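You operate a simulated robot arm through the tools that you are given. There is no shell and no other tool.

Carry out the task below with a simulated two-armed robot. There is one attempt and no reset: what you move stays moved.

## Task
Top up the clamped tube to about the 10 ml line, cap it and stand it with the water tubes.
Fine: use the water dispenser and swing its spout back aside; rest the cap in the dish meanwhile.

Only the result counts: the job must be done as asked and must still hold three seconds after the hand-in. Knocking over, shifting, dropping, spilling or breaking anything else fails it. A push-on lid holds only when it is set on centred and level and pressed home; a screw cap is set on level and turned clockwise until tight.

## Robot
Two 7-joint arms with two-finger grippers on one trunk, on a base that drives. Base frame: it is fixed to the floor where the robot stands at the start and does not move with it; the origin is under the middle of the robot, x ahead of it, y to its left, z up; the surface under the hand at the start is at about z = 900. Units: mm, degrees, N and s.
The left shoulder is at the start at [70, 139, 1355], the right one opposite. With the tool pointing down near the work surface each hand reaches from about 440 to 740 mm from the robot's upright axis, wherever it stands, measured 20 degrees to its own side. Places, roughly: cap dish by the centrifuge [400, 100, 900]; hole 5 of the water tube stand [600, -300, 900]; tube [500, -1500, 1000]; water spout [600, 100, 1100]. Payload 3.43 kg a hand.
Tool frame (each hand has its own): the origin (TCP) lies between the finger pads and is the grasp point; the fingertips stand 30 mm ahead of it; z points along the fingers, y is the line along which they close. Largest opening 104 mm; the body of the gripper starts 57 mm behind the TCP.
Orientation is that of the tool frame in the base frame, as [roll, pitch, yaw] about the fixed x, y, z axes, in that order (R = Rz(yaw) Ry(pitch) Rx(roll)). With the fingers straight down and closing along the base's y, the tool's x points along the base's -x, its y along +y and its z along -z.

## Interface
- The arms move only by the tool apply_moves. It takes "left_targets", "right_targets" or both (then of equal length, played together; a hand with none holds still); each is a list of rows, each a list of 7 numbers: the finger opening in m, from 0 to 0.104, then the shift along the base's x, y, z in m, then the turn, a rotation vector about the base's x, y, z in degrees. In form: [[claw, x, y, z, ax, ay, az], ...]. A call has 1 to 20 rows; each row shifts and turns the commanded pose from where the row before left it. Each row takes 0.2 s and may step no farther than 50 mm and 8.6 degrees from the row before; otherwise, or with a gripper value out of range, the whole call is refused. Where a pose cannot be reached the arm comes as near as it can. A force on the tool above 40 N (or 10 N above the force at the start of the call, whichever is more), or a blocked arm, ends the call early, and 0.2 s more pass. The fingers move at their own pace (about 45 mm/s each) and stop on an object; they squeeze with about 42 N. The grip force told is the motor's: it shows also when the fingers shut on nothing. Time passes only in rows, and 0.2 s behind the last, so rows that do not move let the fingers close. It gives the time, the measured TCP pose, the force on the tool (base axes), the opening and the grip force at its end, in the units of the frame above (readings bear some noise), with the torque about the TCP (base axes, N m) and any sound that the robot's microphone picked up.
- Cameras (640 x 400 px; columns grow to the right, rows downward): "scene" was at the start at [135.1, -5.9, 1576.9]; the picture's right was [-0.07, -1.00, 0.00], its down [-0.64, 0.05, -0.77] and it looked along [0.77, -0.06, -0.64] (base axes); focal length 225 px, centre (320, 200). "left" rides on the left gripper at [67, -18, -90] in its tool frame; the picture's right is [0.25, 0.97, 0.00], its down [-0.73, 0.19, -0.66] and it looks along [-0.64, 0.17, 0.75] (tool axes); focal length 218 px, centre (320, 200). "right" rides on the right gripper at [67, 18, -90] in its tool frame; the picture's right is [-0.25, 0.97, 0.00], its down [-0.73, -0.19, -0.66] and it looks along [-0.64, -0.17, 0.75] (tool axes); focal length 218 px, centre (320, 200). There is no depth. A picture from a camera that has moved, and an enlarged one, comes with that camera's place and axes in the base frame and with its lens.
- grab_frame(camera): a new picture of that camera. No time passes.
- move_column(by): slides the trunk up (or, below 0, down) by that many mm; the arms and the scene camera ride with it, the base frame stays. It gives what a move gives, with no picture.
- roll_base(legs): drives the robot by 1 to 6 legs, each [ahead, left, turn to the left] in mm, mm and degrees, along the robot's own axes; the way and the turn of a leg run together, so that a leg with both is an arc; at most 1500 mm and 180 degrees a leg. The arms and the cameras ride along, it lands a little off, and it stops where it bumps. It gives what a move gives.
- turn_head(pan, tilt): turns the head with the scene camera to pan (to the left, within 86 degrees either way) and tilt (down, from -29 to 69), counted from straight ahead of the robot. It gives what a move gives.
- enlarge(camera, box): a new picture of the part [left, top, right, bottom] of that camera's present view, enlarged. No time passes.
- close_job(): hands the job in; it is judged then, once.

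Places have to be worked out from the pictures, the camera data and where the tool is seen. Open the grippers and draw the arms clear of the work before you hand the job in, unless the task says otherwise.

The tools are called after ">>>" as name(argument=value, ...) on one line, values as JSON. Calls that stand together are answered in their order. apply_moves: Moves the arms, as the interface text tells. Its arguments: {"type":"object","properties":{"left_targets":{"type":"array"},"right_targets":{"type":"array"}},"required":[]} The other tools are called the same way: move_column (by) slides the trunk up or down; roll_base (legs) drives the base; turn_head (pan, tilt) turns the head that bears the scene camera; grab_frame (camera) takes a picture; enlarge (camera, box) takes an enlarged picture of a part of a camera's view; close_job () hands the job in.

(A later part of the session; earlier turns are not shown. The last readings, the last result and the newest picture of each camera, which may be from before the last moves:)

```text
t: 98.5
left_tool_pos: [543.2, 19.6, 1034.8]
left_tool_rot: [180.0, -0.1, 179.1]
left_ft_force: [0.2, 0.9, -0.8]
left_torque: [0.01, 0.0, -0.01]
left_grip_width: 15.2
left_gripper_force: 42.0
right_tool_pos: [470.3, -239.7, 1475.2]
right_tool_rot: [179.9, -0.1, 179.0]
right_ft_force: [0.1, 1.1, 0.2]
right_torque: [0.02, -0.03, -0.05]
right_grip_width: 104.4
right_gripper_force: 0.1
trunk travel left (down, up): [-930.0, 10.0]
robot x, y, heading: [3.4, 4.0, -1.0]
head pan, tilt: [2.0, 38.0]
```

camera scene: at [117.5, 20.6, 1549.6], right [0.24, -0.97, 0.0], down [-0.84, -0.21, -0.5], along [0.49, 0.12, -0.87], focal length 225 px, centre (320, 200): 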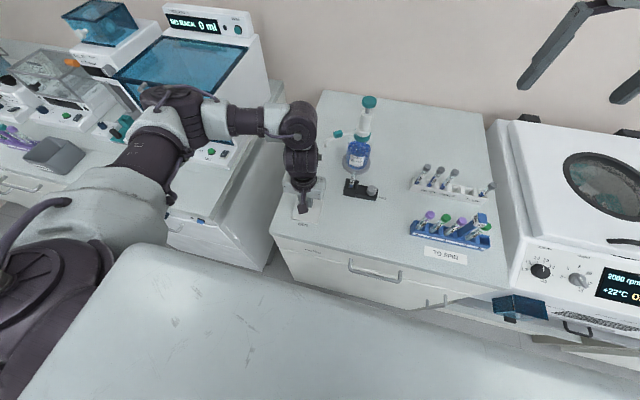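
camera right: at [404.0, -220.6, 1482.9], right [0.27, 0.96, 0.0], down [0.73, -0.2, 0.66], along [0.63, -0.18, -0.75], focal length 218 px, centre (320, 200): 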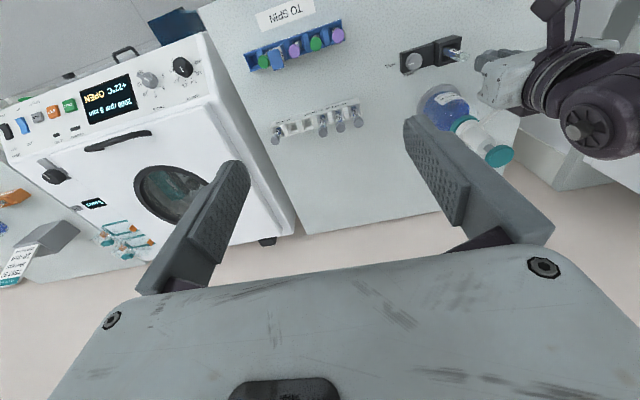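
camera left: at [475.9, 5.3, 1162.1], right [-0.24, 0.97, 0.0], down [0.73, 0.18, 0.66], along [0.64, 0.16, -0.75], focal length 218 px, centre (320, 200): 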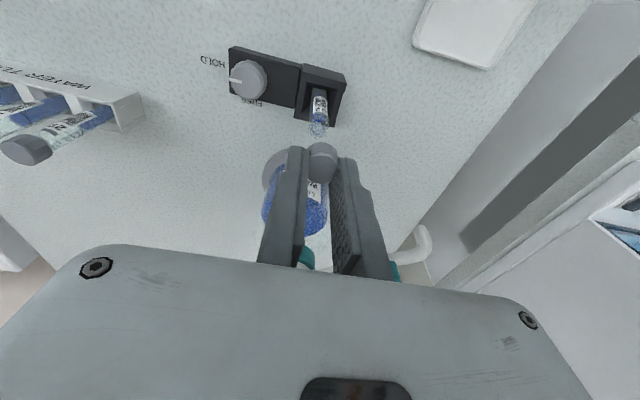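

>>> apply_moves(left_targets=[[0.0, 0, 0, -0.001, 0, 0, 0], [0.0, 0, 0, -0.001, 0, 0, 0], [0.0, 0, 0, 0, 0, 0, 0]])

>>> apply_moves(left_targets=[[0.0, 0, 0, -0.001, 0, 0, 0], [0.0, 0, 0, -0.001, 0, 0, 0], [0.0, 0, 0, 0, 0, 0, 0]])

>>> enlarge(camera="scene", box=[308, 276, 332, 296])

>>> enlarge(camera="left", box=[300, 120, 345, 160])

```text
t: 99.3
left_tool_pos: [543.2, 20.8, 1033.0]
left_tool_rot: [179.9, 0.0, 179.0]
left_ft_force: [-1.2, 1.1, 7.1]
left_torque: [-0.02, 0.18, -0.04]
left_grip_width: 15.0
left_gripper_force: 41.8
right_tool_pos: [468.5, -238.1, 1475.1]
right_tool_rot: [-180.0, 0.0, 179.0]
right_ft_force: [-0.3, 0.3, -0.3]
right_torque: [0.01, -0.01, -0.01]
right_grip_width: 104.0
right_gripper_force: 0.0
trunk travel left (down, up): [-930.0, 10.0]
robot x, y, heading: [2.7, 3.0, -1.1]
head pan, tilt: [2.0, 38.0]
```

```text
t: 100.1
left_tool_pos: [540.9, 20.8, 1033.0]
left_tool_rot: [-179.9, 0.2, 179.1]
left_ft_force: [0.2, 0.0, 23.8]
left_torque: [0.01, 0.06, 0.01]
left_grip_width: 15.0
left_gripper_force: 41.9
right_tool_pos: [467.4, -238.6, 1475.0]
right_tool_rot: [-180.0, 0.1, 179.0]
right_ft_force: [-0.5, 0.3, -0.4]
right_torque: [0.03, 0.0, 0.01]
right_grip_width: 103.9
right_gripper_force: 0.0
trunk travel left (down, up): [-930.0, 10.0]
robot x, y, heading: [2.5, 5.2, -0.9]
head pan, tilt: [2.0, 38.0]
```

```text
16.00 times, centred on (320, 286) of scene
camera zoom: at [135.4, 5.9, 1659.9], right [0.02, -1.0, 0.0], down [-0.61, -0.01, -0.79], along [0.79, 0.01, -0.61], focal length 3599 px, centre (320, -1176)
```

zoom: 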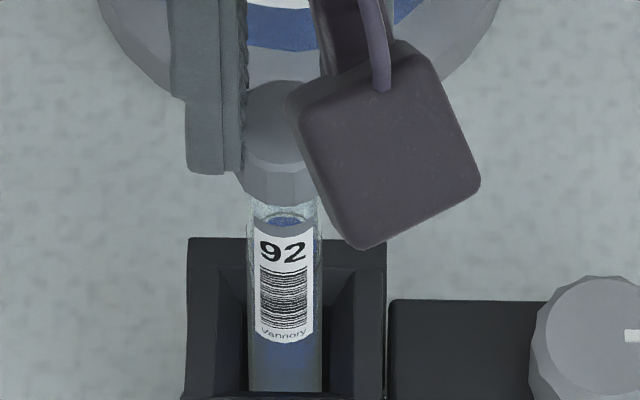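

```text
10.00 times, centred on (322, 140) of left
camera zoom: at [475.0, 3.3, 1122.0], right [-0.24, 0.97, 0.0], down [0.73, 0.18, 0.66], along [0.64, 0.15, -0.75], focal length 2183 px, centre (295, 800)
```

zoom: 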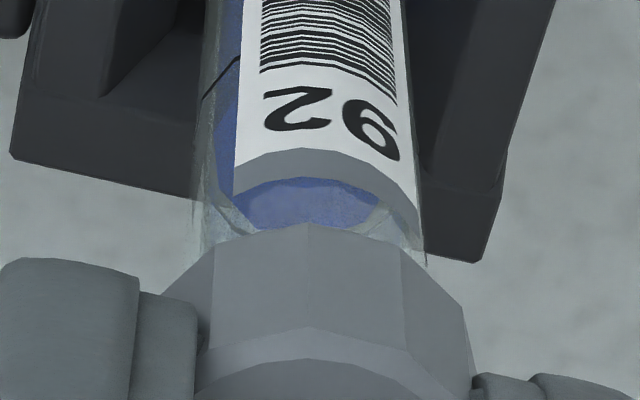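

At z≈1033 the resistance rises to 24 N with almost no torque; the cap sits at its original height within about a millimetre. I press a bit more to drive it home.

>>> apply_moves(left_targets=[[0.0, 0, 0, -0.0008, 0, 0, 0], [0.0, 0, 0, -0.0007, 0, 0, 0], [0.0, 0, 0, 0, 0, 0, 0], [0.0, 0, 0, 0, 0, 0, 0]])

>>> enlarge(camera="left", box=[300, 120, 345, 160])

```text
t: 101.1
left_tool_pos: [541.7, 20.2, 1031.5]
left_tool_rot: [-180.0, 0.3, 179.1]
left_ft_force: [3.1, 0.5, 36.2]
left_torque: [-0.04, -0.14, 0.01]
left_grip_width: 14.4
left_gripper_force: 42.3
right_tool_pos: [465.2, -240.1, 1476.4]
right_tool_rot: [180.0, 0.2, 178.9]
right_ft_force: [-0.1, 1.1, -0.4]
right_torque: [-0.02, -0.01, -0.01]
right_grip_width: 104.2
right_gripper_force: 0.1
trunk travel left (down, up): [-930.0, 10.0]
robot x, y, heading: [6.2, 4.1, -0.9]
head pan, tilt: [2.0, 38.0]
```

```text
10.00 times, centred on (322, 140) of left
camera zoom: at [473.9, 3.4, 1121.2], right [-0.24, 0.97, 0.0], down [0.73, 0.18, 0.66], along [0.64, 0.16, -0.75], focal length 2183 px, centre (295, 800)
```

zoom: 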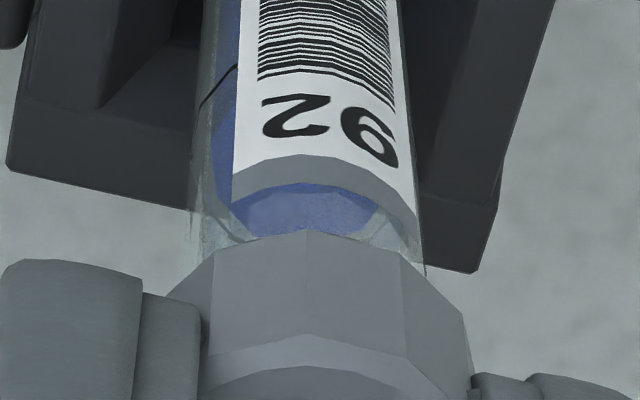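

36 N applied straight down. I now unload and test with a gentle upward pull whether the cap is held.

>>> apply_moves(left_targets=[[0.0, 0, 0, 0.0015, 0, 0, 0], [0.0, 0, 0, 0.001, 0, 0, 0], [0.0, 0, 0, 0, 0, 0, 0]])

>>> apply_moves(left_targets=[[0.0, 0, 0, 0.0007, 0, 0, 0], [0.0, 0, 0, 0, 0, 0, 0]])

>>> apply_moves(left_targets=[[0.0, 0, 0, 0.0007, 0, 0, 0], [0.0, 0, 0, 0, 0, 0, 0]])

```text
t: 101.9
left_tool_pos: [541.2, 19.8, 1031.3]
left_tool_rot: [-180.0, -0.1, 179.1]
left_ft_force: [1.4, -1.1, 19.1]
left_torque: [-0.04, -0.09, -0.01]
left_grip_width: 14.7
left_gripper_force: 42.1
right_tool_pos: [467.3, -239.2, 1475.2]
right_tool_rot: [-180.0, 0.1, 179.0]
right_ft_force: [-0.1, 0.8, 0.8]
right_torque: [0.02, -0.03, 0.02]
right_grip_width: 103.9
right_gripper_force: 0.0
trunk travel left (down, up): [-930.0, 10.0]
robot x, y, heading: [1.7, 4.5, -1.1]
head pan, tilt: [2.0, 38.0]
```

```text
t: 102.5
left_tool_pos: [542.0, 21.3, 1030.2]
left_tool_rot: [180.0, -0.1, 178.9]
left_ft_force: [1.1, -0.5, 9.2]
left_torque: [-0.02, 0.04, -0.02]
left_grip_width: 14.9
left_gripper_force: 41.8
right_tool_pos: [467.8, -238.9, 1474.5]
right_tool_rot: [180.0, 0.1, 179.0]
right_ft_force: [0.1, -0.2, 0.0]
right_torque: [-0.02, 0.05, -0.02]
right_grip_width: 104.1
right_gripper_force: 0.1
trunk travel left (down, up): [-930.0, 10.0]
robot x, y, heading: [1.5, 3.8, -1.1]
head pan, tilt: [2.0, 38.0]
```

```text
t: 103.1
left_tool_pos: [542.3, 20.1, 1030.9]
left_tool_rot: [179.9, -0.2, 179.0]
left_ft_force: [-2.5, -1.4, -2.0]
left_torque: [-0.02, 0.15, 0.01]
left_grip_width: 15.2
left_gripper_force: 41.7
right_tool_pos: [469.8, -239.5, 1474.2]
right_tool_rot: [-180.0, 0.0, 179.0]
right_ft_force: [0.7, 0.1, -0.3]
right_torque: [0.02, 0.05, 0.0]
right_grip_width: 104.0
right_gripper_force: 0.1
trunk travel left (down, up): [-930.0, 10.0]
robot x, y, heading: [3.7, 6.9, -1.0]
head pan, tilt: [2.0, 38.0]
```

The TCP stays at z≈1031 while the force drops from 36 to -2 N, so the cap seems held. One more slight pull to confirm.

>>> apply_moves(left_targets=[[0.0, 0, 0, 0.0005, 0, 0, 0], [0.0, 0, 0, 0, 0, 0, 0]])

>>> enlarge(camera="left", box=[300, 120, 345, 160])

```text
t: 103.7
left_tool_pos: [544.7, 21.2, 1034.2]
left_tool_rot: [180.0, 0.1, 179.1]
left_ft_force: [0.0, -0.1, 0.0]
left_torque: [0.04, -0.01, 0.02]
left_grip_width: 15.4
left_gripper_force: 41.9
right_tool_pos: [469.6, -240.3, 1475.0]
right_tool_rot: [-180.0, 0.0, 179.1]
right_ft_force: [0.0, 0.5, 1.1]
right_torque: [-0.02, -0.02, 0.0]
right_grip_width: 103.9
right_gripper_force: 0.0
trunk travel left (down, up): [-930.0, 10.0]
robot x, y, heading: [2.9, 3.2, -1.2]
head pan, tilt: [2.0, 38.0]
```

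```text
10.00 times, centred on (322, 140) of left
camera zoom: at [477.2, 4.3, 1123.9], right [-0.24, 0.97, 0.0], down [0.73, 0.18, 0.66], along [0.64, 0.16, -0.75], focal length 2183 px, centre (295, 800)
```

zoom: 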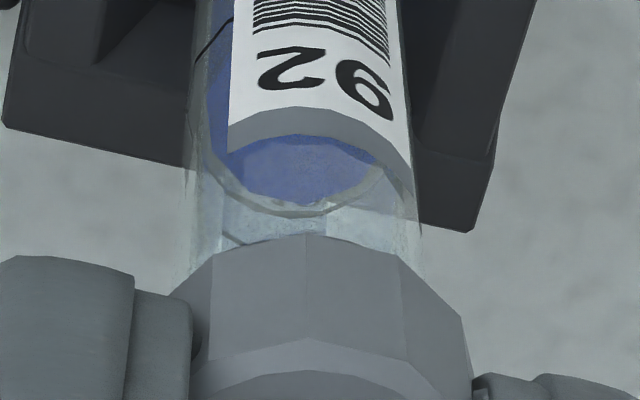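

The pull popped the cap loose again, so it was not fully home (it slipped ~1 mm up in the fingers). I set it back on lightly, release it, and will press from above with closed fingers.

>>> apply_moves(left_targets=[[0.0, 0, 0, -0.001, 0, 0, 0], [0.0, 0, 0, -0.001, 0, 0, 0], [0.0, 0, 0, -0.001, 0, 0, 0], [0.0, 0, 0, 0, 0, 0, 0]])

```text
t: 104.7
left_tool_pos: [542.2, 19.1, 1031.2]
left_tool_rot: [-179.9, 0.2, 179.1]
left_ft_force: [0.2, -1.0, 10.9]
left_torque: [0.02, 0.1, 0.01]
left_grip_width: 14.8
left_gripper_force: 41.8
right_tool_pos: [467.2, -238.8, 1474.5]
right_tool_rot: [-180.0, 0.1, 179.0]
right_ft_force: [-0.4, 0.2, 0.4]
right_torque: [-0.01, -0.03, -0.01]
right_grip_width: 103.9
right_gripper_force: 0.0
trunk travel left (down, up): [-930.0, 10.0]
robot x, y, heading: [-0.1, 4.6, -1.2]
head pan, tilt: [2.0, 38.0]
```

>>> apply_moves(left_targets=[[0.0, 0, 0, -0.001, 0, 0, 0], [0.0, 0, 0, -0.001, 0, 0, 0], [0.0, 0, 0, 0, 0, 0, 0], [0.0, 0, 0, 0, 0, 0, 0]])

>>> enlarge(camera="left", box=[300, 120, 345, 160])

```text
t: 105.7
left_tool_pos: [541.5, 20.4, 1030.2]
left_tool_rot: [-179.9, 0.2, 179.1]
left_ft_force: [3.0, 0.2, 29.0]
left_torque: [0.03, -0.13, -0.01]
left_grip_width: 14.5
left_gripper_force: 41.7
right_tool_pos: [465.7, -240.0, 1476.8]
right_tool_rot: [180.0, 0.2, 179.0]
right_ft_force: [0.6, -0.5, 0.0]
right_torque: [-0.01, 0.0, 0.01]
right_grip_width: 104.2
right_gripper_force: 0.0
trunk travel left (down, up): [-930.0, 10.0]
robot x, y, heading: [1.3, 4.3, -1.1]
head pan, tilt: [2.0, 38.0]
```

```text
10.00 times, centred on (322, 140) of left
camera zoom: at [474.0, 3.5, 1120.3], right [-0.24, 0.97, 0.0], down [0.73, 0.18, 0.66], along [0.64, 0.16, -0.75], focal length 2183 px, centre (295, 800)
```

zoom: 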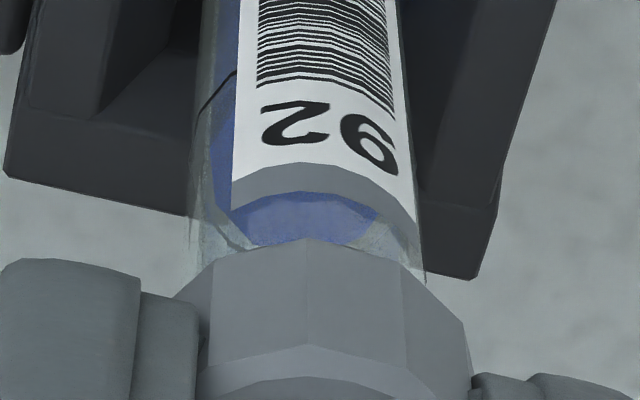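

>>> enlarge(camera="scene", box=[308, 276, 332, 296])

>>> enlarge(camera="right", box=[430, 30, 470, 65])

```text
16.00 times, centred on (320, 286) of scene
camera zoom: at [135.0, 5.8, 1659.9], right [0.02, -1.0, 0.0], down [-0.61, -0.01, -0.79], along [0.79, 0.01, -0.61], focal length 3599 px, centre (320, -1176)
```

zoom: 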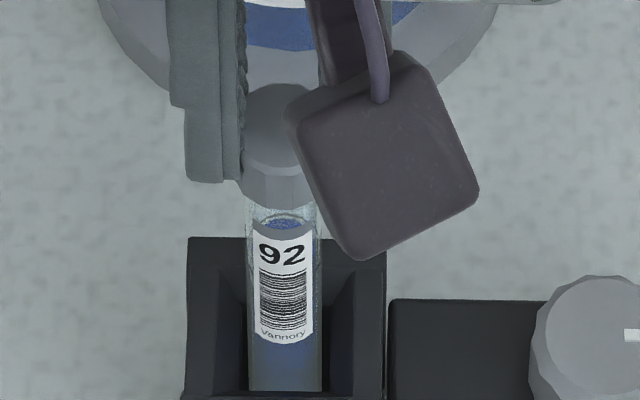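

```text
11.43 times, centred on (450, 48) of right
camera zoom: at [399.4, -220.5, 1564.4], right [0.27, 0.96, 0.0], down [0.72, -0.2, 0.66], along [0.63, -0.18, -0.75], focal length 2494 px, centre (-1166, 1943)
```

zoom: 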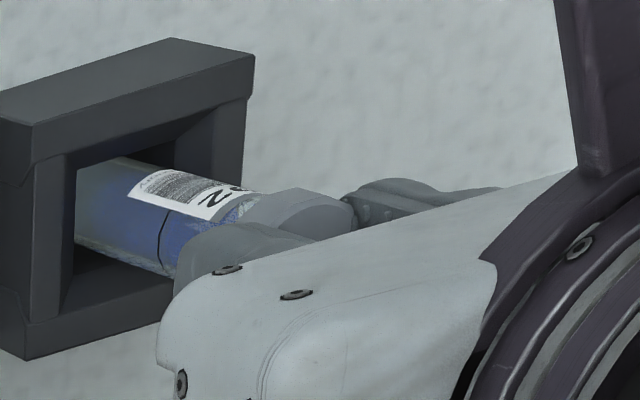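

The cap is at its full depth but it did not latch. I unload to a light press, release the cap, and look at it before pressing from above.

>>> apply_moves(left_targets=[[0.0, 0, 0, 0.001, 0, 0, 0], [0.0, 0, 0, 0.0008, 0, 0, 0], [0.012, 0, 0, 0, 0, 0, 0], [0.022, 0, 0, 0, 0, 0, 0], [0.032, 0, 0, 0, 0, 0, 0], [0.05, 0, 0, 0, 0, 0, 0], [0.05, 0, 0, 0, 0, 0, 0]])

>>> enlarge(camera="left", box=[270, 90, 370, 180])

>>> enlarge(camera="scene", box=[308, 276, 332, 296])

```text
t: 107.3
left_tool_pos: [544.0, 20.4, 1029.4]
left_tool_rot: [180.0, -0.2, 179.1]
left_ft_force: [0.2, -1.1, 0.5]
left_torque: [0.02, 0.04, 0.0]
left_grip_width: 50.0
left_gripper_force: 0.0
right_tool_pos: [470.8, -239.4, 1474.2]
right_tool_rot: [180.0, 0.0, 179.0]
right_ft_force: [-0.2, -0.4, -0.6]
right_torque: [-0.02, 0.01, -0.02]
right_grip_width: 104.3
right_gripper_force: 0.1
trunk travel left (down, up): [-930.0, 10.0]
robot x, y, heading: [1.1, 4.5, -0.8]
head pan, tilt: [2.0, 38.0]
```

```text
4.44 times, centred on (320, 135) of left
camera zoom: at [476.7, 3.4, 1119.7], right [-0.24, 0.97, 0.0], down [0.73, 0.18, 0.66], along [0.64, 0.16, -0.76], focal length 970 px, centre (320, 489)
```

zoom: 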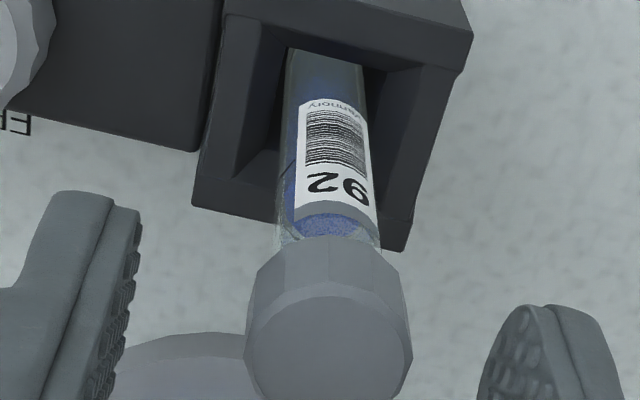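

```text
16.00 times, centred on (320, 286) of scene
camera zoom: at [139.7, 5.9, 1659.2], right [0.02, -1.0, 0.0], down [-0.62, -0.01, -0.79], along [0.79, 0.01, -0.62], focal length 3599 px, centre (320, -1176)
```

zoom: 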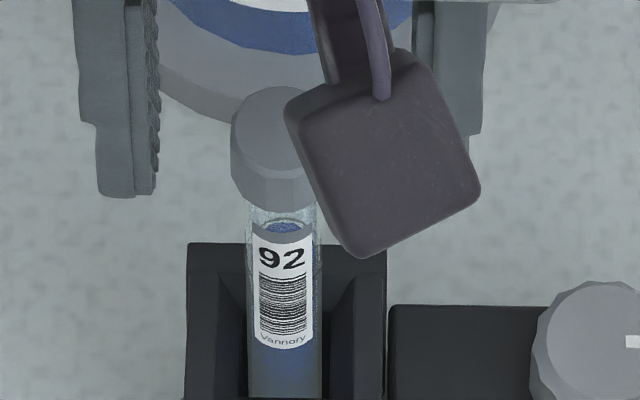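

>>> apply_moves(left_targets=[[0.05, 0, 0, 0.02, 0, 0, 0], [0.05, 0, 0, 0.03, 0, 0, 0], [0.05, 0, 0, 0.02, 0, 0, 0], [0.0, 0, 0, 0, 0, 0, 0], [0.0, 0, 0, 0, 0, 0, 0], [0.0, 0, 0, 0, 0, 0, 0], [0.0, 0, 0, 0, 0, 0, 0]])

>>> enlarge(camera="left", box=[270, 60, 370, 150])

>>> enlarge(camera="scene", box=[308, 276, 332, 296])

>>> enlarge(camera="right", box=[430, 30, 470, 65])

```text
t: 108.9
left_tool_pos: [544.2, 21.6, 1099.7]
left_tool_rot: [-179.9, 0.0, 179.2]
left_ft_force: [0.4, 0.0, -0.9]
left_torque: [0.0, 0.02, -0.01]
left_grip_width: 0.0
left_gripper_force: 34.7
right_tool_pos: [470.3, -238.7, 1474.0]
right_tool_rot: [180.0, -0.1, 179.0]
right_ft_force: [0.6, -0.1, 0.5]
right_torque: [-0.03, 0.02, 0.01]
right_grip_width: 103.9
right_gripper_force: 0.0
trunk travel left (down, up): [-930.0, 10.0]
robot x, y, heading: [2.3, 5.4, -1.0]
head pan, tilt: [2.0, 38.0]
```

```text
4.44 times, centred on (320, 105) of left
camera zoom: at [476.5, 4.4, 1189.3], right [-0.24, 0.97, 0.0], down [0.73, 0.18, 0.66], along [0.64, 0.16, -0.75], focal length 970 px, centre (320, 622)
```

zoom: 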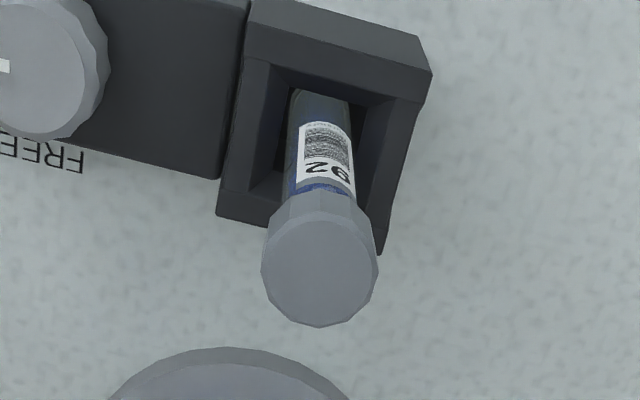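

```text
16.00 times, centred on (320, 286) of scene
camera zoom: at [139.0, 5.9, 1659.3], right [0.02, -1.0, 0.0], down [-0.62, -0.01, -0.79], along [0.79, 0.01, -0.62], focal length 3599 px, centre (320, -1176)
```

zoom: 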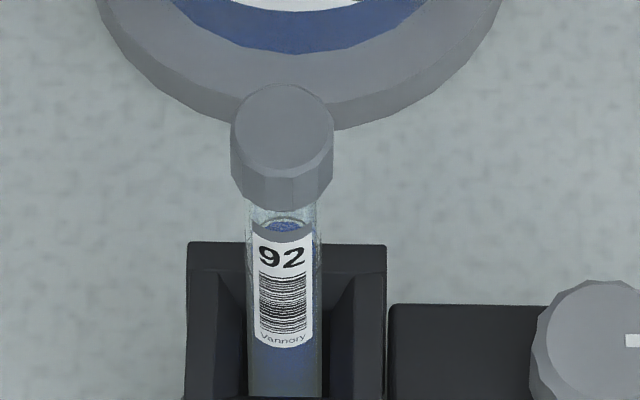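

```text
11.43 times, centred on (450, 48) of right
camera zoom: at [403.1, -220.5, 1563.2], right [0.27, 0.96, 0.0], down [0.73, -0.2, 0.66], along [0.63, -0.18, -0.75], focal length 2494 px, centre (-1166, 1943)
```

zoom: 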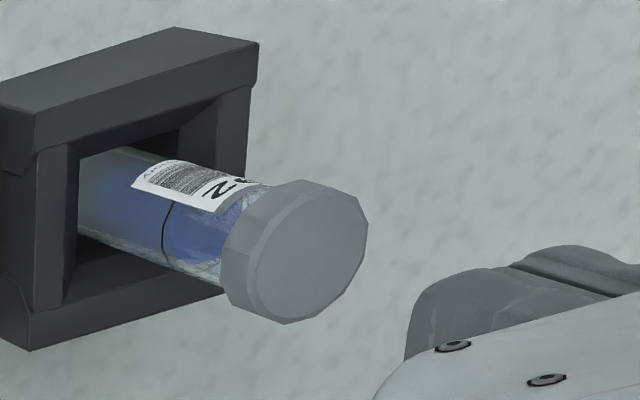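

The cap stands level and centred on the tube. I press it straight down from above with the closed fingertips.

>>> apply_moves(left_targets=[[0.0, 0, 0, -0.025, 0, 0, 0], [0.0, 0, 0, -0.02, 0, 0, 0], [0.0, 0, 0, -0.006, 0, 0, 0], [0.0, 0, 0, -0.002, 0, 0, 0], [0.0, 0, 0, -0.002, 0, 0, 0], [0.0, 0, 0, 0, 0, 0, 0]])

>>> apply_moves(left_targets=[[0.0, 0, 0, -0.001, 0, 0, 0], [0.0, 0, 0, -0.001, 0, 0, 0], [0.0, 0, 0, 0, 0, 0, 0]])

```text
t: 110.3
left_tool_pos: [543.1, 18.8, 1044.6]
left_tool_rot: [180.0, 0.0, 179.2]
left_ft_force: [-0.5, -0.5, -0.8]
left_torque: [0.02, 0.02, 0.0]
left_grip_width: 0.3
left_gripper_force: 34.5
right_tool_pos: [469.9, -238.4, 1473.2]
right_tool_rot: [-180.0, 0.0, 179.0]
right_ft_force: [-0.3, -0.2, 0.4]
right_torque: [0.0, -0.02, 0.02]
right_grip_width: 103.9
right_gripper_force: 0.1
trunk travel left (down, up): [-930.0, 10.0]
robot x, y, heading: [0.2, 8.1, -1.5]
head pan, tilt: [2.0, 38.0]
```

```text
t: 111.1
left_tool_pos: [542.5, 21.2, 1043.2]
left_tool_rot: [180.0, -0.1, 179.2]
left_ft_force: [-1.0, 0.4, -0.1]
left_torque: [0.0, 0.0, -0.01]
left_grip_width: 0.0
left_gripper_force: 34.9
right_tool_pos: [470.4, -239.6, 1474.7]
right_tool_rot: [-180.0, 0.0, 179.0]
right_ft_force: [0.0, -1.7, 0.4]
right_torque: [-0.01, 0.03, 0.0]
right_grip_width: 103.9
right_gripper_force: 0.0
trunk travel left (down, up): [-930.0, 10.0]
robot x, y, heading: [0.9, 5.6, -1.2]
head pan, tilt: [2.0, 38.0]
```

No contact yet at z≈1043; I continue down in 1 mm steps until contact and then press.

>>> apply_moves(left_targets=[[0.0, 0, 0, -0.001, 0, 0, 0], [0.0, 0, 0, -0.001, 0, 0, 0], [0.0, 0, 0, 0, 0, 0, 0]])

>>> apply_moves(left_targets=[[0.0, 0, 0, -0.001, 0, 0, 0], [0.0, 0, 0, -0.001, 0, 0, 0], [0.0, 0, 0, 0, 0, 0, 0]])

>>> enlarge(camera="scene", box=[308, 270, 332, 290])

```text
t: 111.9
left_tool_pos: [543.0, 20.0, 1041.6]
left_tool_rot: [179.9, -0.1, 179.0]
left_ft_force: [0.6, 0.0, 0.5]
left_torque: [0.0, 0.02, 0.01]
left_grip_width: 0.0
left_gripper_force: 34.5
right_tool_pos: [469.7, -239.9, 1474.1]
right_tool_rot: [-179.9, 0.1, 179.0]
right_ft_force: [-0.2, 0.1, -0.1]
right_torque: [0.0, -0.01, 0.0]
right_grip_width: 103.8
right_gripper_force: 0.0
trunk travel left (down, up): [-930.0, 10.0]
robot x, y, heading: [5.4, 4.3, -1.0]
head pan, tilt: [2.0, 38.0]
```

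```text
t: 112.7
left_tool_pos: [543.1, 19.9, 1040.3]
left_tool_rot: [-179.8, 0.0, 179.1]
left_ft_force: [0.3, 0.8, 9.6]
left_torque: [-0.02, 0.02, 0.0]
left_grip_width: 6.3
left_gripper_force: 34.7
right_tool_pos: [469.2, -238.4, 1474.9]
right_tool_rot: [-180.0, 0.2, 179.0]
right_ft_force: [0.1, 0.9, -0.2]
right_torque: [0.06, 0.0, 0.02]
right_grip_width: 103.9
right_gripper_force: 0.0
trunk travel left (down, up): [-930.0, 10.0]
robot x, y, heading: [2.9, 3.8, -1.0]
head pan, tilt: [2.0, 38.0]
```

```text
16.00 times, centred on (320, 280) of scene
camera zoom: at [137.8, 5.8, 1659.6], right [0.02, -1.0, 0.0], down [-0.62, -0.01, -0.79], along [0.79, 0.01, -0.62], focal length 3599 px, centre (320, -1080)
```

zoom: 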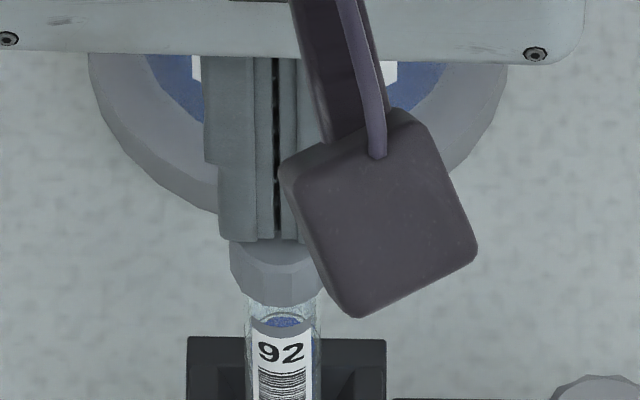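

Contact with the cap top at TCP≈1041. I increase the press toward 40 N.

>>> apply_moves(left_targets=[[0.0, 0, 0, -0.001, 0, 0, 0], [0.0, 0, 0, -0.001, 0, 0, 0], [0.0, 0, 0, 0, 0, 0, 0]])

>>> apply_moves(left_targets=[[0.0, 0, 0, -0.001, 0, 0, 0], [0.0, 0, 0, 0, 0, 0, 0]])

```text
t: 113.5
left_tool_pos: [541.7, 18.9, 1039.9]
left_tool_rot: [-179.9, 0.2, 179.0]
left_ft_force: [2.3, 0.4, 28.1]
left_torque: [0.0, -0.08, -0.01]
left_grip_width: 6.3
left_gripper_force: 34.6
right_tool_pos: [465.6, -240.1, 1475.6]
right_tool_rot: [180.0, 0.2, 179.0]
right_ft_force: [0.7, 0.1, 0.0]
right_torque: [0.0, 0.02, 0.0]
right_grip_width: 104.0
right_gripper_force: 0.2
trunk travel left (down, up): [-930.0, 10.0]
robot x, y, heading: [2.2, 3.9, -0.9]
head pan, tilt: [2.0, 38.0]
```

```text
t: 114.3
left_tool_pos: [544.5, 19.1, 1038.9]
left_tool_rot: [-179.8, 0.3, 179.1]
left_ft_force: [-2.7, 0.9, 22.6]
left_torque: [0.05, 0.25, 0.06]
left_grip_width: 5.9
left_gripper_force: 34.1
right_tool_pos: [467.5, -238.5, 1474.7]
right_tool_rot: [180.0, 0.2, 179.0]
right_ft_force: [-0.3, 0.4, -0.2]
right_torque: [-0.04, -0.01, -0.01]
right_grip_width: 104.0
right_gripper_force: 0.1
trunk travel left (down, up): [-930.0, 10.0]
robot x, y, heading: [3.5, 4.8, -1.2]
head pan, tilt: [2.0, 38.0]
stopped in row 2 (left hand): the force on the tool passed its limit at 40 N (the readings are from after the stop); the commanded pose is now the measured one
```

40 N reached without any snap sound. I go back to exactly the earlier inspection pose (z≈1065, fingers open) to compare the cap's height on the tube with the original picture.

>>> apply_moves(left_targets=[[0.0, 0, 0, 0.01, 0, 0, 0], [0.02, 0, 0, 0.01, 0, 0, 0], [0.04, 0, 0, 0.0062, 0, 0, 0], [0.06, 0, 0, 0, 0, 0, 0], [0.06, 0, 0, 0, 0, 0, 0], [0.06, 0, 0, 0, 0, 0, 0]])

>>> enlarge(camera="left", box=[260, 80, 380, 180])

```text
t: 115.7
left_tool_pos: [544.1, 20.1, 1063.3]
left_tool_rot: [-179.9, 0.2, 179.0]
left_ft_force: [0.1, -0.2, -0.1]
left_torque: [-0.01, -0.01, 0.0]
left_grip_width: 60.0
left_gripper_force: 0.3
right_tool_pos: [470.0, -240.5, 1473.8]
right_tool_rot: [180.0, 0.0, 178.9]
right_ft_force: [1.0, 0.2, -0.3]
right_torque: [-0.01, 0.0, 0.0]
right_grip_width: 103.7
right_gripper_force: 0.0
trunk travel left (down, up): [-930.0, 10.0]
robot x, y, heading: [2.4, 2.1, -0.7]
head pan, tilt: [2.0, 38.0]
```

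```text
4.00 times, centred on (320, 130) of left
camera zoom: at [477.2, 3.0, 1153.2], right [-0.24, 0.97, 0.0], down [0.73, 0.18, 0.66], along [0.64, 0.15, -0.75], focal length 873 px, centre (320, 480)
```

zoom: 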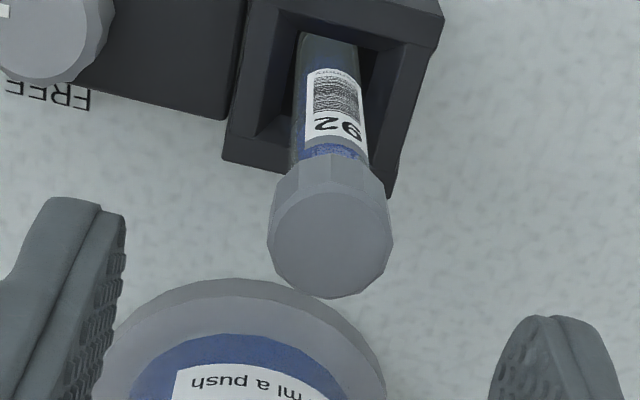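

The cap sits at the same height relative to the label as in the original picture (within ~0.7 mm), level and centred, so it is home. Now I raise the left hand and get a view of the clamp knob.

>>> apply_moves(left_targets=[[0.06, 0, 0, 0.03, 0, 0, 0], [0.06, 0, 0, 0.03, 0, 0, 0], [0.06, 0, 0, 0.03, 0, 0, 0], [0.06, 0, 0, 0, 0, 0, 0]])

>>> grab_frame(camera="left")

>>> enlarge(camera="left", box=[220, 30, 360, 130])

```text
t: 116.7
left_tool_pos: [544.0, 22.0, 1152.8]
left_tool_rot: [-180.0, 0.1, 179.1]
left_ft_force: [1.1, 0.7, -0.3]
left_torque: [0.01, 0.02, 0.0]
left_grip_width: 59.7
left_gripper_force: 0.0
right_tool_pos: [469.9, -239.3, 1474.3]
right_tool_rot: [-180.0, 0.0, 179.1]
right_ft_force: [0.2, 0.3, -0.3]
right_torque: [-0.01, 0.04, 0.03]
right_grip_width: 103.9
right_gripper_force: 0.1
trunk travel left (down, up): [-930.0, 10.0]
robot x, y, heading: [3.0, 4.3, -0.7]
head pan, tilt: [2.0, 38.0]
```

```text
taken
camera left: at [477.9, 4.5, 1243.9], right [-0.24, 0.97, 0.0], down [0.73, 0.18, 0.66], along [0.64, 0.16, -0.75], focal length 218 px, centre (320, 200)
```

left: 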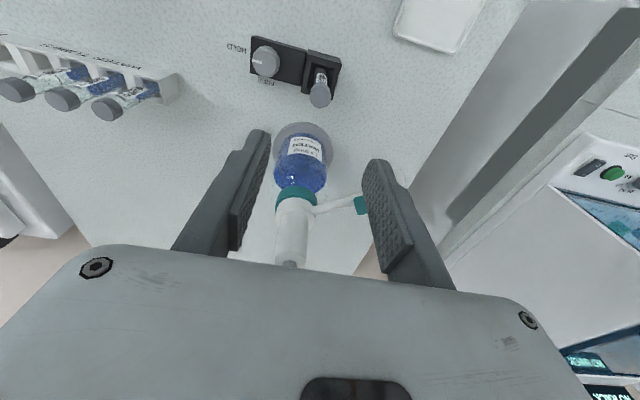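

```text
4.00 times, centred on (290, 80) of left
camera zoom: at [477.9, 4.5, 1243.9], right [-0.24, 0.97, 0.0], down [0.73, 0.18, 0.66], along [0.64, 0.16, -0.75], focal length 873 px, centre (440, 680)
```

zoom: 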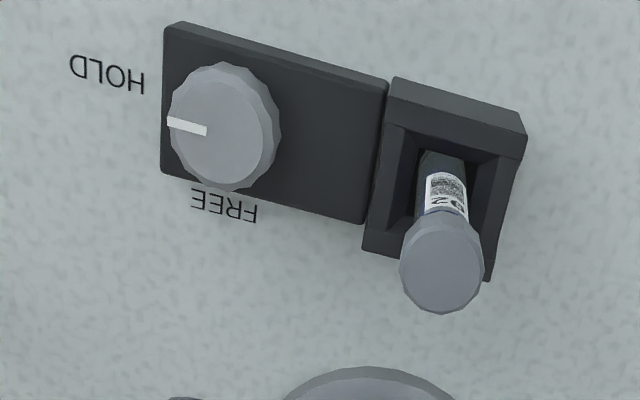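

The knob top is at about [542, -47, 940], ~28 mm wide, pointer at HOLD. I park the left hand to the left and bring the right hand down and over the knob.

>>> apply_moves(left_targets=[[0.06, -0.005, 0.045, 0.01, 0, 0, 0], [0.06, -0.005, 0.045, 0.01, 0, 0, 0], [0.06, -0.005, 0.045, 0, 0, 0, 0], [0.06, 0, 0.03, 0, 0, 0, 0], [0.06, 0, 0, 0, 0, 0, 0], [0.06, 0, 0, 0, 0, 0, 0], [0.06, 0, 0, 0, 0, 0, 0], [0.06, 0, 0, 0, 0, 0, 0], [0.06, 0, 0, 0, 0, 0, 0], [0.06, 0, 0, 0, 0, 0, 0]], right_targets=[[0.06, 0, 0, -0.05, 0, 0, 0], [0.06, 0, 0, -0.05, 0, 0, 0], [0.06, 0, 0, -0.05, 0, 0, 0], [0.06, 0, 0, -0.05, 0, 0, 0], [0.06, 0, 0, -0.05, 0, 0, 0], [0.06, 0.015, 0.035, -0.025, 0, 0, 0], [0.06, 0.015, 0.04, -0.02, 0, 0, 0], [0.06, 0.015, 0.04, -0.02, 0, 0, 0], [0.06, 0.012, 0.038, -0.02, 0, 0, 0], [0.06, 0, 0, 0, 0, 0, 0]])

>>> grab_frame(camera="right")

>>> grab_frame(camera="scene")

```text
t: 118.9
left_tool_pos: [528.4, 183.5, 1173.2]
left_tool_rot: [-180.0, 0.1, 179.1]
left_ft_force: [0.3, 0.5, 0.7]
left_torque: [0.02, -0.02, 0.0]
left_grip_width: 60.1
left_gripper_force: 0.0
right_tool_pos: [528.6, -87.4, 1137.7]
right_tool_rot: [-180.0, 0.0, 179.1]
right_ft_force: [0.1, 0.2, 0.0]
right_torque: [0.01, 0.02, 0.03]
right_grip_width: 59.6
right_gripper_force: 0.0
trunk travel left (down, up): [-930.0, 10.0]
robot x, y, heading: [-0.1, 1.9, -1.4]
head pan, tilt: [2.0, 38.0]
```

```text
taken
camera right: at [461.7, -68.3, 1226.5], right [0.27, 0.96, 0.0], down [0.73, -0.2, 0.66], along [0.63, -0.18, -0.75], focal length 218 px, centre (320, 200)
```

right: 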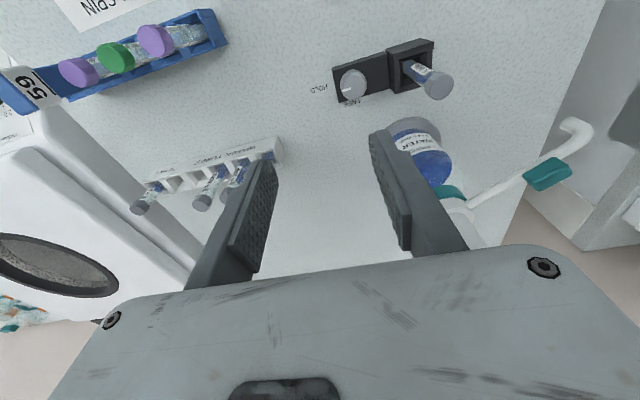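

```text
taken
camera scene: at [138.6, 6.2, 1659.4], right [0.02, -1.0, 0.0], down [-0.62, -0.01, -0.79], along [0.79, 0.01, -0.62], focal length 225 px, centre (320, 200)
```

scene: 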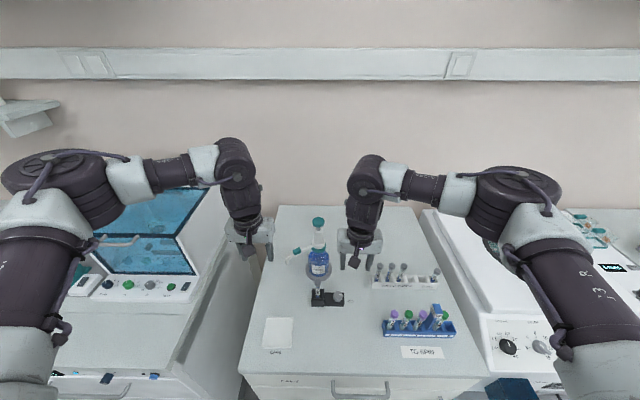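

>>> enlarge(camera="right", box=[300, 30, 460, 130])

```text
4.00 times, centred on (380, 80) of right
camera zoom: at [461.7, -68.3, 1226.5], right [0.27, 0.96, 0.0], down [0.73, -0.2, 0.66], along [0.63, -0.18, -0.75], focal length 873 px, centre (80, 680)
```

zoom: 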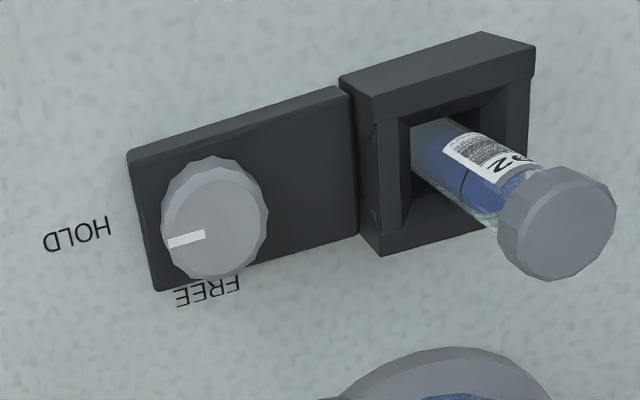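

>>> apply_moves(right_targets=[[0.06, 0.006, 0.02, -0.04, 0, 0, 0], [0.06, 0.0055, 0.0195, -0.035, 0, 0, 0], [0.06, 0, 0, -0.03, 0, 0, 0], [0.06, 0, 0, 0, 0, 0, 0]])

>>> enlarge(camera="right", box=[240, 60, 400, 180])

```text
t: 119.9
left_tool_pos: [529.4, 183.1, 1172.9]
left_tool_rot: [-179.9, 0.1, 179.0]
left_ft_force: [0.6, 0.6, -0.3]
left_torque: [0.01, 0.0, 0.02]
left_grip_width: 60.0
left_gripper_force: 0.0
right_tool_pos: [539.4, -49.2, 1034.5]
right_tool_rot: [-179.9, -0.1, 179.2]
right_ft_force: [-0.1, -0.9, 0.7]
right_torque: [0.0, -0.02, 0.0]
right_grip_width: 59.8
right_gripper_force: 0.1
trunk travel left (down, up): [-930.0, 10.0]
robot x, y, heading: [4.3, 5.3, -0.8]
head pan, tilt: [2.0, 38.0]
```

```text
3.33 times, centred on (320, 120) of right
camera zoom: at [472.8, -29.8, 1123.1], right [0.27, 0.96, 0.0], down [0.73, -0.2, 0.66], along [0.63, -0.18, -0.75], focal length 728 px, centre (320, 467)
```

zoom: 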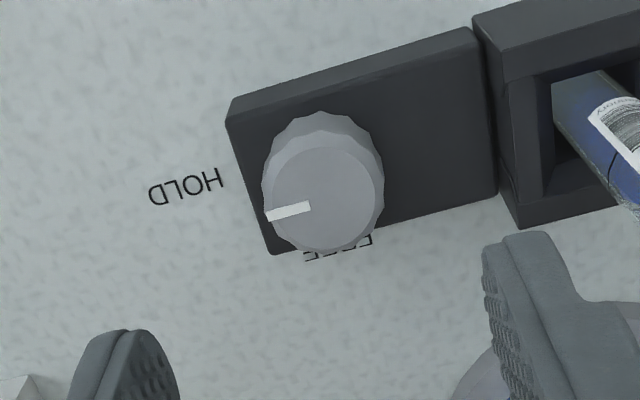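

The knob centre is at [541, -48], 30 mm in diameter. I align, lower so the tips overlap the knob by ~8 mm, and close on it.

>>> apply_moves(right_targets=[[0.046, 0.0018, 0.0008, -0.025, 0, 0, 0], [0.046, 0, 0, -0.025, 0, 0, 0], [0.046, 0, 0, -0.015, 0, 0, 0], [0.046, 0, 0, -0.005, 0, 0, 0], [0.046, 0, 0, 0, 0, 0, 0]])

>>> enlarge(camera="right", box=[230, 90, 410, 220])

>>> enlarge(camera="scene", box=[290, 250, 370, 320])

```text
t: 121.1
left_tool_pos: [529.3, 183.3, 1174.0]
left_tool_rot: [-179.8, 0.1, 179.2]
left_ft_force: [-0.1, -0.1, 0.7]
left_torque: [0.02, 0.02, -0.03]
left_grip_width: 60.1
left_gripper_force: 0.0
right_tool_pos: [539.2, -46.2, 964.9]
right_tool_rot: [-180.0, -0.1, 179.1]
right_ft_force: [0.8, 0.9, -0.7]
right_torque: [-0.01, 0.0, 0.0]
right_grip_width: 46.0
right_gripper_force: 0.0
trunk travel left (down, up): [-930.0, 10.0]
robot x, y, heading: [1.4, 7.3, -1.1]
head pan, tilt: [2.0, 38.0]
```

```text
3.08 times, centred on (320, 155) of right
camera zoom: at [472.4, -27.7, 1054.2], right [0.27, 0.96, 0.0], down [0.73, -0.2, 0.66], along [0.63, -0.18, -0.75], focal length 672 px, centre (320, 338)
```

zoom: 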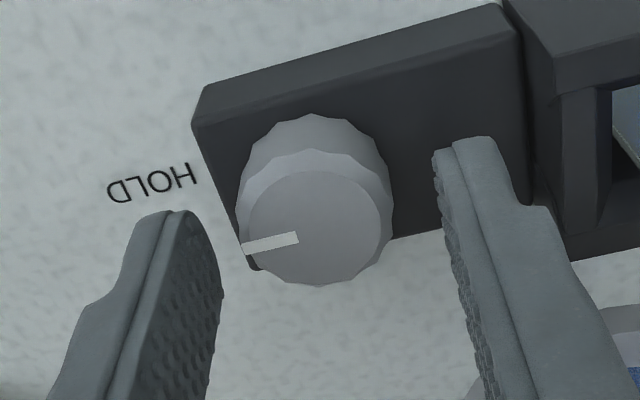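

```text
5.71 times, centred on (330, 285) of scene
camera zoom: at [139.1, 5.8, 1659.3], right [0.02, -1.0, 0.0], down [-0.62, -0.01, -0.79], along [0.79, 0.01, -0.62], focal length 1285 px, centre (263, -286)
```

zoom: 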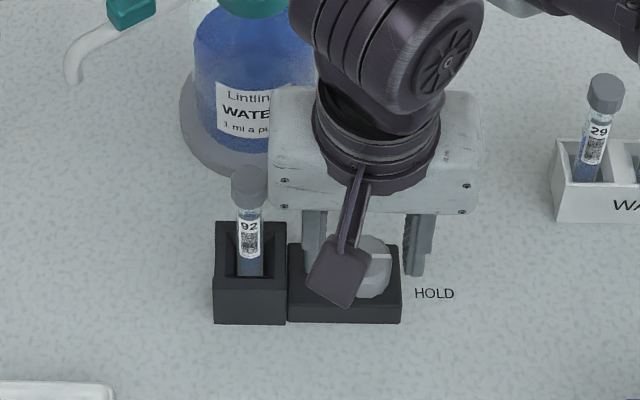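

>>> apply_moves(right_targets=[[0.046, 0, 0, -0.004, 0, 0, 0], [0.036, 0, 0, 0, 0, 0, 0], [0.0, 0, 0, 0, 0, 0, 0], [0.0, 0, 0, 0, 0, 0, 0], [0.0, 0, 0, 0, 0, 0, 0]])

>>> apply_moves(right_targets=[[0.0, 0, 0, 0, 0, 0, 6], [0.0, 0, 0, 0, 0, 0, 0]])

>>> enlarge(camera="right", box=[230, 90, 410, 220])

```text
t: 122.3
left_tool_pos: [530.3, 182.6, 1173.4]
left_tool_rot: [-180.0, 0.2, 179.2]
left_ft_force: [-0.3, -0.5, -0.8]
left_torque: [-0.02, 0.02, -0.02]
left_grip_width: 59.8
left_gripper_force: 0.0
right_tool_pos: [538.1, -48.8, 960.6]
right_tool_rot: [180.0, 0.0, 179.1]
right_ft_force: [-0.4, -5.0, -3.4]
right_torque: [-0.27, -0.01, 0.01]
right_grip_width: 31.1
right_gripper_force: 45.5
trunk travel left (down, up): [-930.0, 10.0]
robot x, y, heading: [-0.9, 4.2, -1.1]
head pan, tilt: [2.0, 38.0]
```

```text
t: 122.9
left_tool_pos: [528.7, 182.8, 1174.5]
left_tool_rot: [180.0, 0.1, 179.2]
left_ft_force: [-0.5, 1.2, -0.4]
left_torque: [-0.01, 0.0, -0.03]
left_grip_width: 60.0
left_gripper_force: 0.0
right_tool_pos: [540.0, -47.2, 960.1]
right_tool_rot: [179.9, 0.0, -175.0]
right_ft_force: [-2.1, -6.0, 0.0]
right_torque: [-0.39, 0.56, -0.09]
right_grip_width: 30.9
right_gripper_force: 45.5
trunk travel left (down, up): [-930.0, 10.0]
robot x, y, heading: [5.6, 6.4, -1.1]
head pan, tilt: [2.0, 38.0]
```

```text
3.08 times, centred on (320, 155) of right
camera zoom: at [470.9, -36.2, 1049.6], right [0.17, 0.99, 0.0], down [0.74, -0.13, 0.66], along [0.65, -0.11, -0.75], focal length 672 px, centre (320, 338)
```

zoom: 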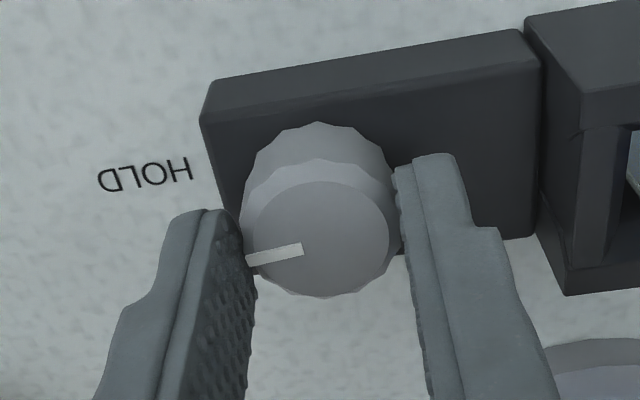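

The grip holds and the knob follows. I continue turning counter-clockwise in steps, watching for reach limits.

>>> apply_moves(right_targets=[[0.0, 0.001, 0, 0, 0, 0, 8], [0.0, 0, 0, 0, 0, 0, 8], [0.0, 0, 0, 0, 0, 0, 0]])

>>> enlarge(camera="right", box=[230, 90, 410, 220])

```text
t: 123.7
left_tool_pos: [528.0, 181.7, 1173.5]
left_tool_rot: [179.9, 0.3, 179.1]
left_ft_force: [-0.2, 1.0, -0.3]
left_torque: [-0.03, -0.02, 0.0]
left_grip_width: 59.9
left_gripper_force: 0.1
right_tool_pos: [538.4, -47.9, 961.0]
right_tool_rot: [-180.0, 0.0, -158.9]
right_ft_force: [-8.6, -9.2, 1.1]
right_torque: [-0.52, 0.7, -0.03]
right_grip_width: 30.8
right_gripper_force: 45.6
trunk travel left (down, up): [-930.0, 10.0]
robot x, y, heading: [5.5, 4.2, -1.0]
head pan, tilt: [2.0, 38.0]
```

```text
3.08 times, centred on (320, 155) of right
camera zoom: at [470.4, -55.8, 1049.7], right [-0.11, 0.99, 0.0], down [0.75, 0.08, 0.66], along [0.65, 0.07, -0.75], focal length 672 px, centre (320, 338)
```

zoom: 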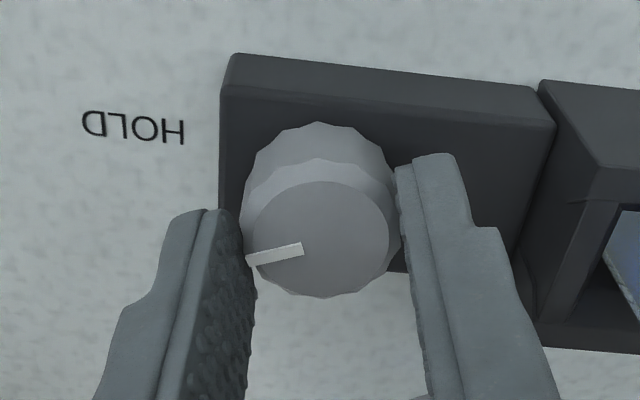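

>>> apply_moves(right_targets=[[0.0, -0.001, -0.0008, 0, 0, 0, 8], [0.0, -0.0005, 0, 0, 0, 0, 8], [0.0, 0, 0, 0, 0, 0, 8], [0.0, 0, 0, 0, 0, 0, 0]])

>>> enlarge(camera="right", box=[230, 90, 410, 220])

```text
t: 124.7
left_tool_pos: [528.1, 183.0, 1173.4]
left_tool_rot: [-180.0, 0.2, 179.1]
left_ft_force: [0.4, 0.5, -0.9]
left_torque: [0.0, -0.02, 0.01]
left_grip_width: 60.1
left_gripper_force: 0.2
right_tool_pos: [539.1, -48.5, 960.6]
right_tool_rot: [-180.0, 0.1, -134.9]
right_ft_force: [-6.2, -8.5, 0.1]
right_torque: [-0.82, 0.8, -0.01]
right_grip_width: 31.0
right_gripper_force: 45.3
trunk travel left (down, up): [-930.0, 10.0]
robot x, y, heading: [1.9, 3.8, -0.9]
head pan, tilt: [2.0, 38.0]
```

```text
3.08 times, centred on (320, 155) of right
camera zoom: at [479.6, -83.6, 1049.5], right [-0.51, 0.86, 0.0], down [0.65, 0.38, 0.66], along [0.57, 0.33, -0.75], focal length 672 px, centre (320, 338)
```

zoom: 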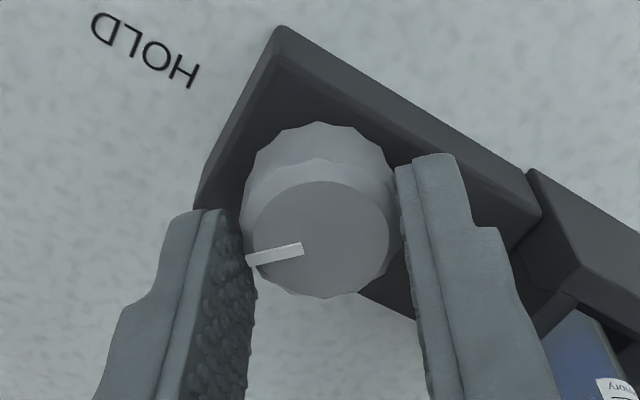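

>>> apply_moves(right_targets=[[0.0, -0.0005, -0.0005, 0, 0, 0, 8], [0.0, 0, 0, 0, 0, 0, 8], [0.0, 0, 0, 0, 0, 0, 8], [0.0, 0, 0, 0, 0, 0, 0]])

>>> enlarge(camera="right", box=[230, 90, 410, 220])

```text
t: 125.7
left_tool_pos: [529.2, 182.5, 1173.4]
left_tool_rot: [179.9, 0.2, 179.1]
left_ft_force: [0.0, -0.3, -0.1]
left_torque: [-0.03, 0.0, -0.01]
left_grip_width: 60.0
left_gripper_force: 0.1
right_tool_pos: [539.8, -48.0, 960.1]
right_tool_rot: [-179.9, 0.1, -110.9]
right_ft_force: [-0.3, -9.0, 2.9]
right_torque: [-0.52, 0.1, -0.01]
right_grip_width: 31.0
right_gripper_force: 45.2
trunk travel left (down, up): [-930.0, 10.0]
robot x, y, heading: [-0.6, 4.1, -1.0]
head pan, tilt: [2.0, 38.0]
```

```text
3.08 times, centred on (320, 155) of right
camera zoom: at [499.3, -105.2, 1049.5], right [-0.81, 0.58, 0.0], down [0.44, 0.61, 0.66], along [0.38, 0.54, -0.75], focal length 672 px, centre (320, 338)
```

zoom: 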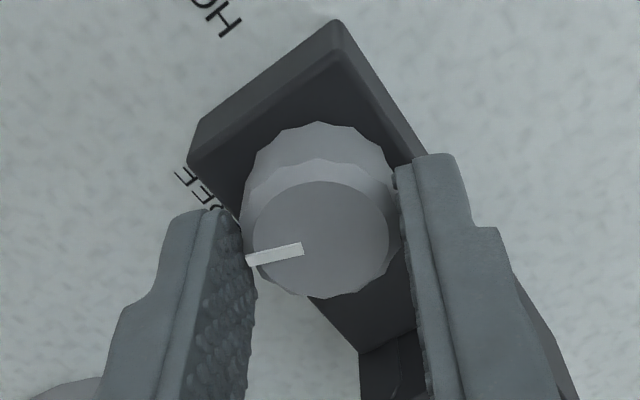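

>>> apply_moves(right_targets=[[0.0, 0, -0.0005, 0, 0, 0, 8], [0.0, 0, 0, 0, 0, 0, 8], [0.0, 0, 0, 0, 0, 0, 4], [0.0, 0, 0, 0, 0, 0, 0]])

>>> enlarge(camera="right", box=[230, 90, 410, 220])

>>> enlarge(camera="scene", box=[290, 250, 370, 320])

```text
t: 126.7
left_tool_pos: [528.9, 182.0, 1172.9]
left_tool_rot: [-179.9, 0.0, 179.1]
left_ft_force: [0.4, -0.7, 0.1]
left_torque: [0.01, 0.0, 0.01]
left_grip_width: 60.1
left_gripper_force: 0.2
right_tool_pos: [540.2, -47.5, 960.7]
right_tool_rot: [-179.9, 0.1, -90.8]
right_ft_force: [4.7, -8.5, 9.1]
right_torque: [0.12, -0.11, -0.02]
right_grip_width: 31.0
right_gripper_force: 44.9
trunk travel left (down, up): [-930.0, 10.0]
robot x, y, heading: [0.6, 1.8, -1.3]
head pan, tilt: [2.0, 38.0]
```

```text
3.08 times, centred on (320, 155) of right
camera zoom: at [521.4, -115.7, 1049.4], right [-0.96, 0.27, 0.0], down [0.2, 0.72, 0.66], along [0.18, 0.63, -0.75], focal length 672 px, centre (320, 338)
```

zoom: 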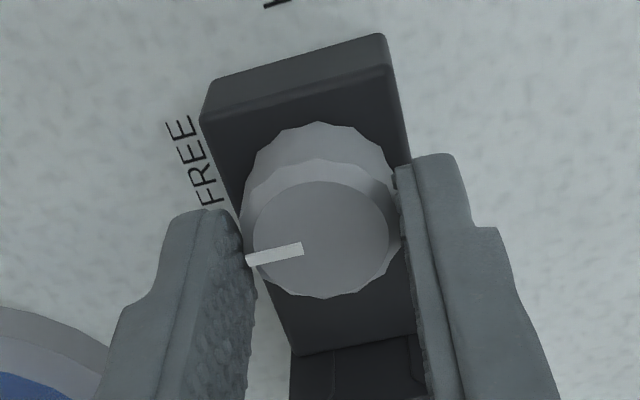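

```text
5.71 times, centred on (330, 285) of scene
camera zoom: at [139.0, 3.9, 1659.4], right [0.02, -1.0, 0.0], down [-0.62, -0.01, -0.79], along [0.79, 0.01, -0.62], focal length 1285 px, centre (263, -286)
```

zoom: 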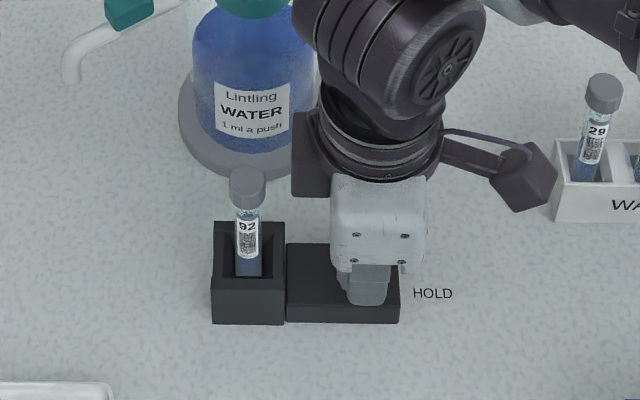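

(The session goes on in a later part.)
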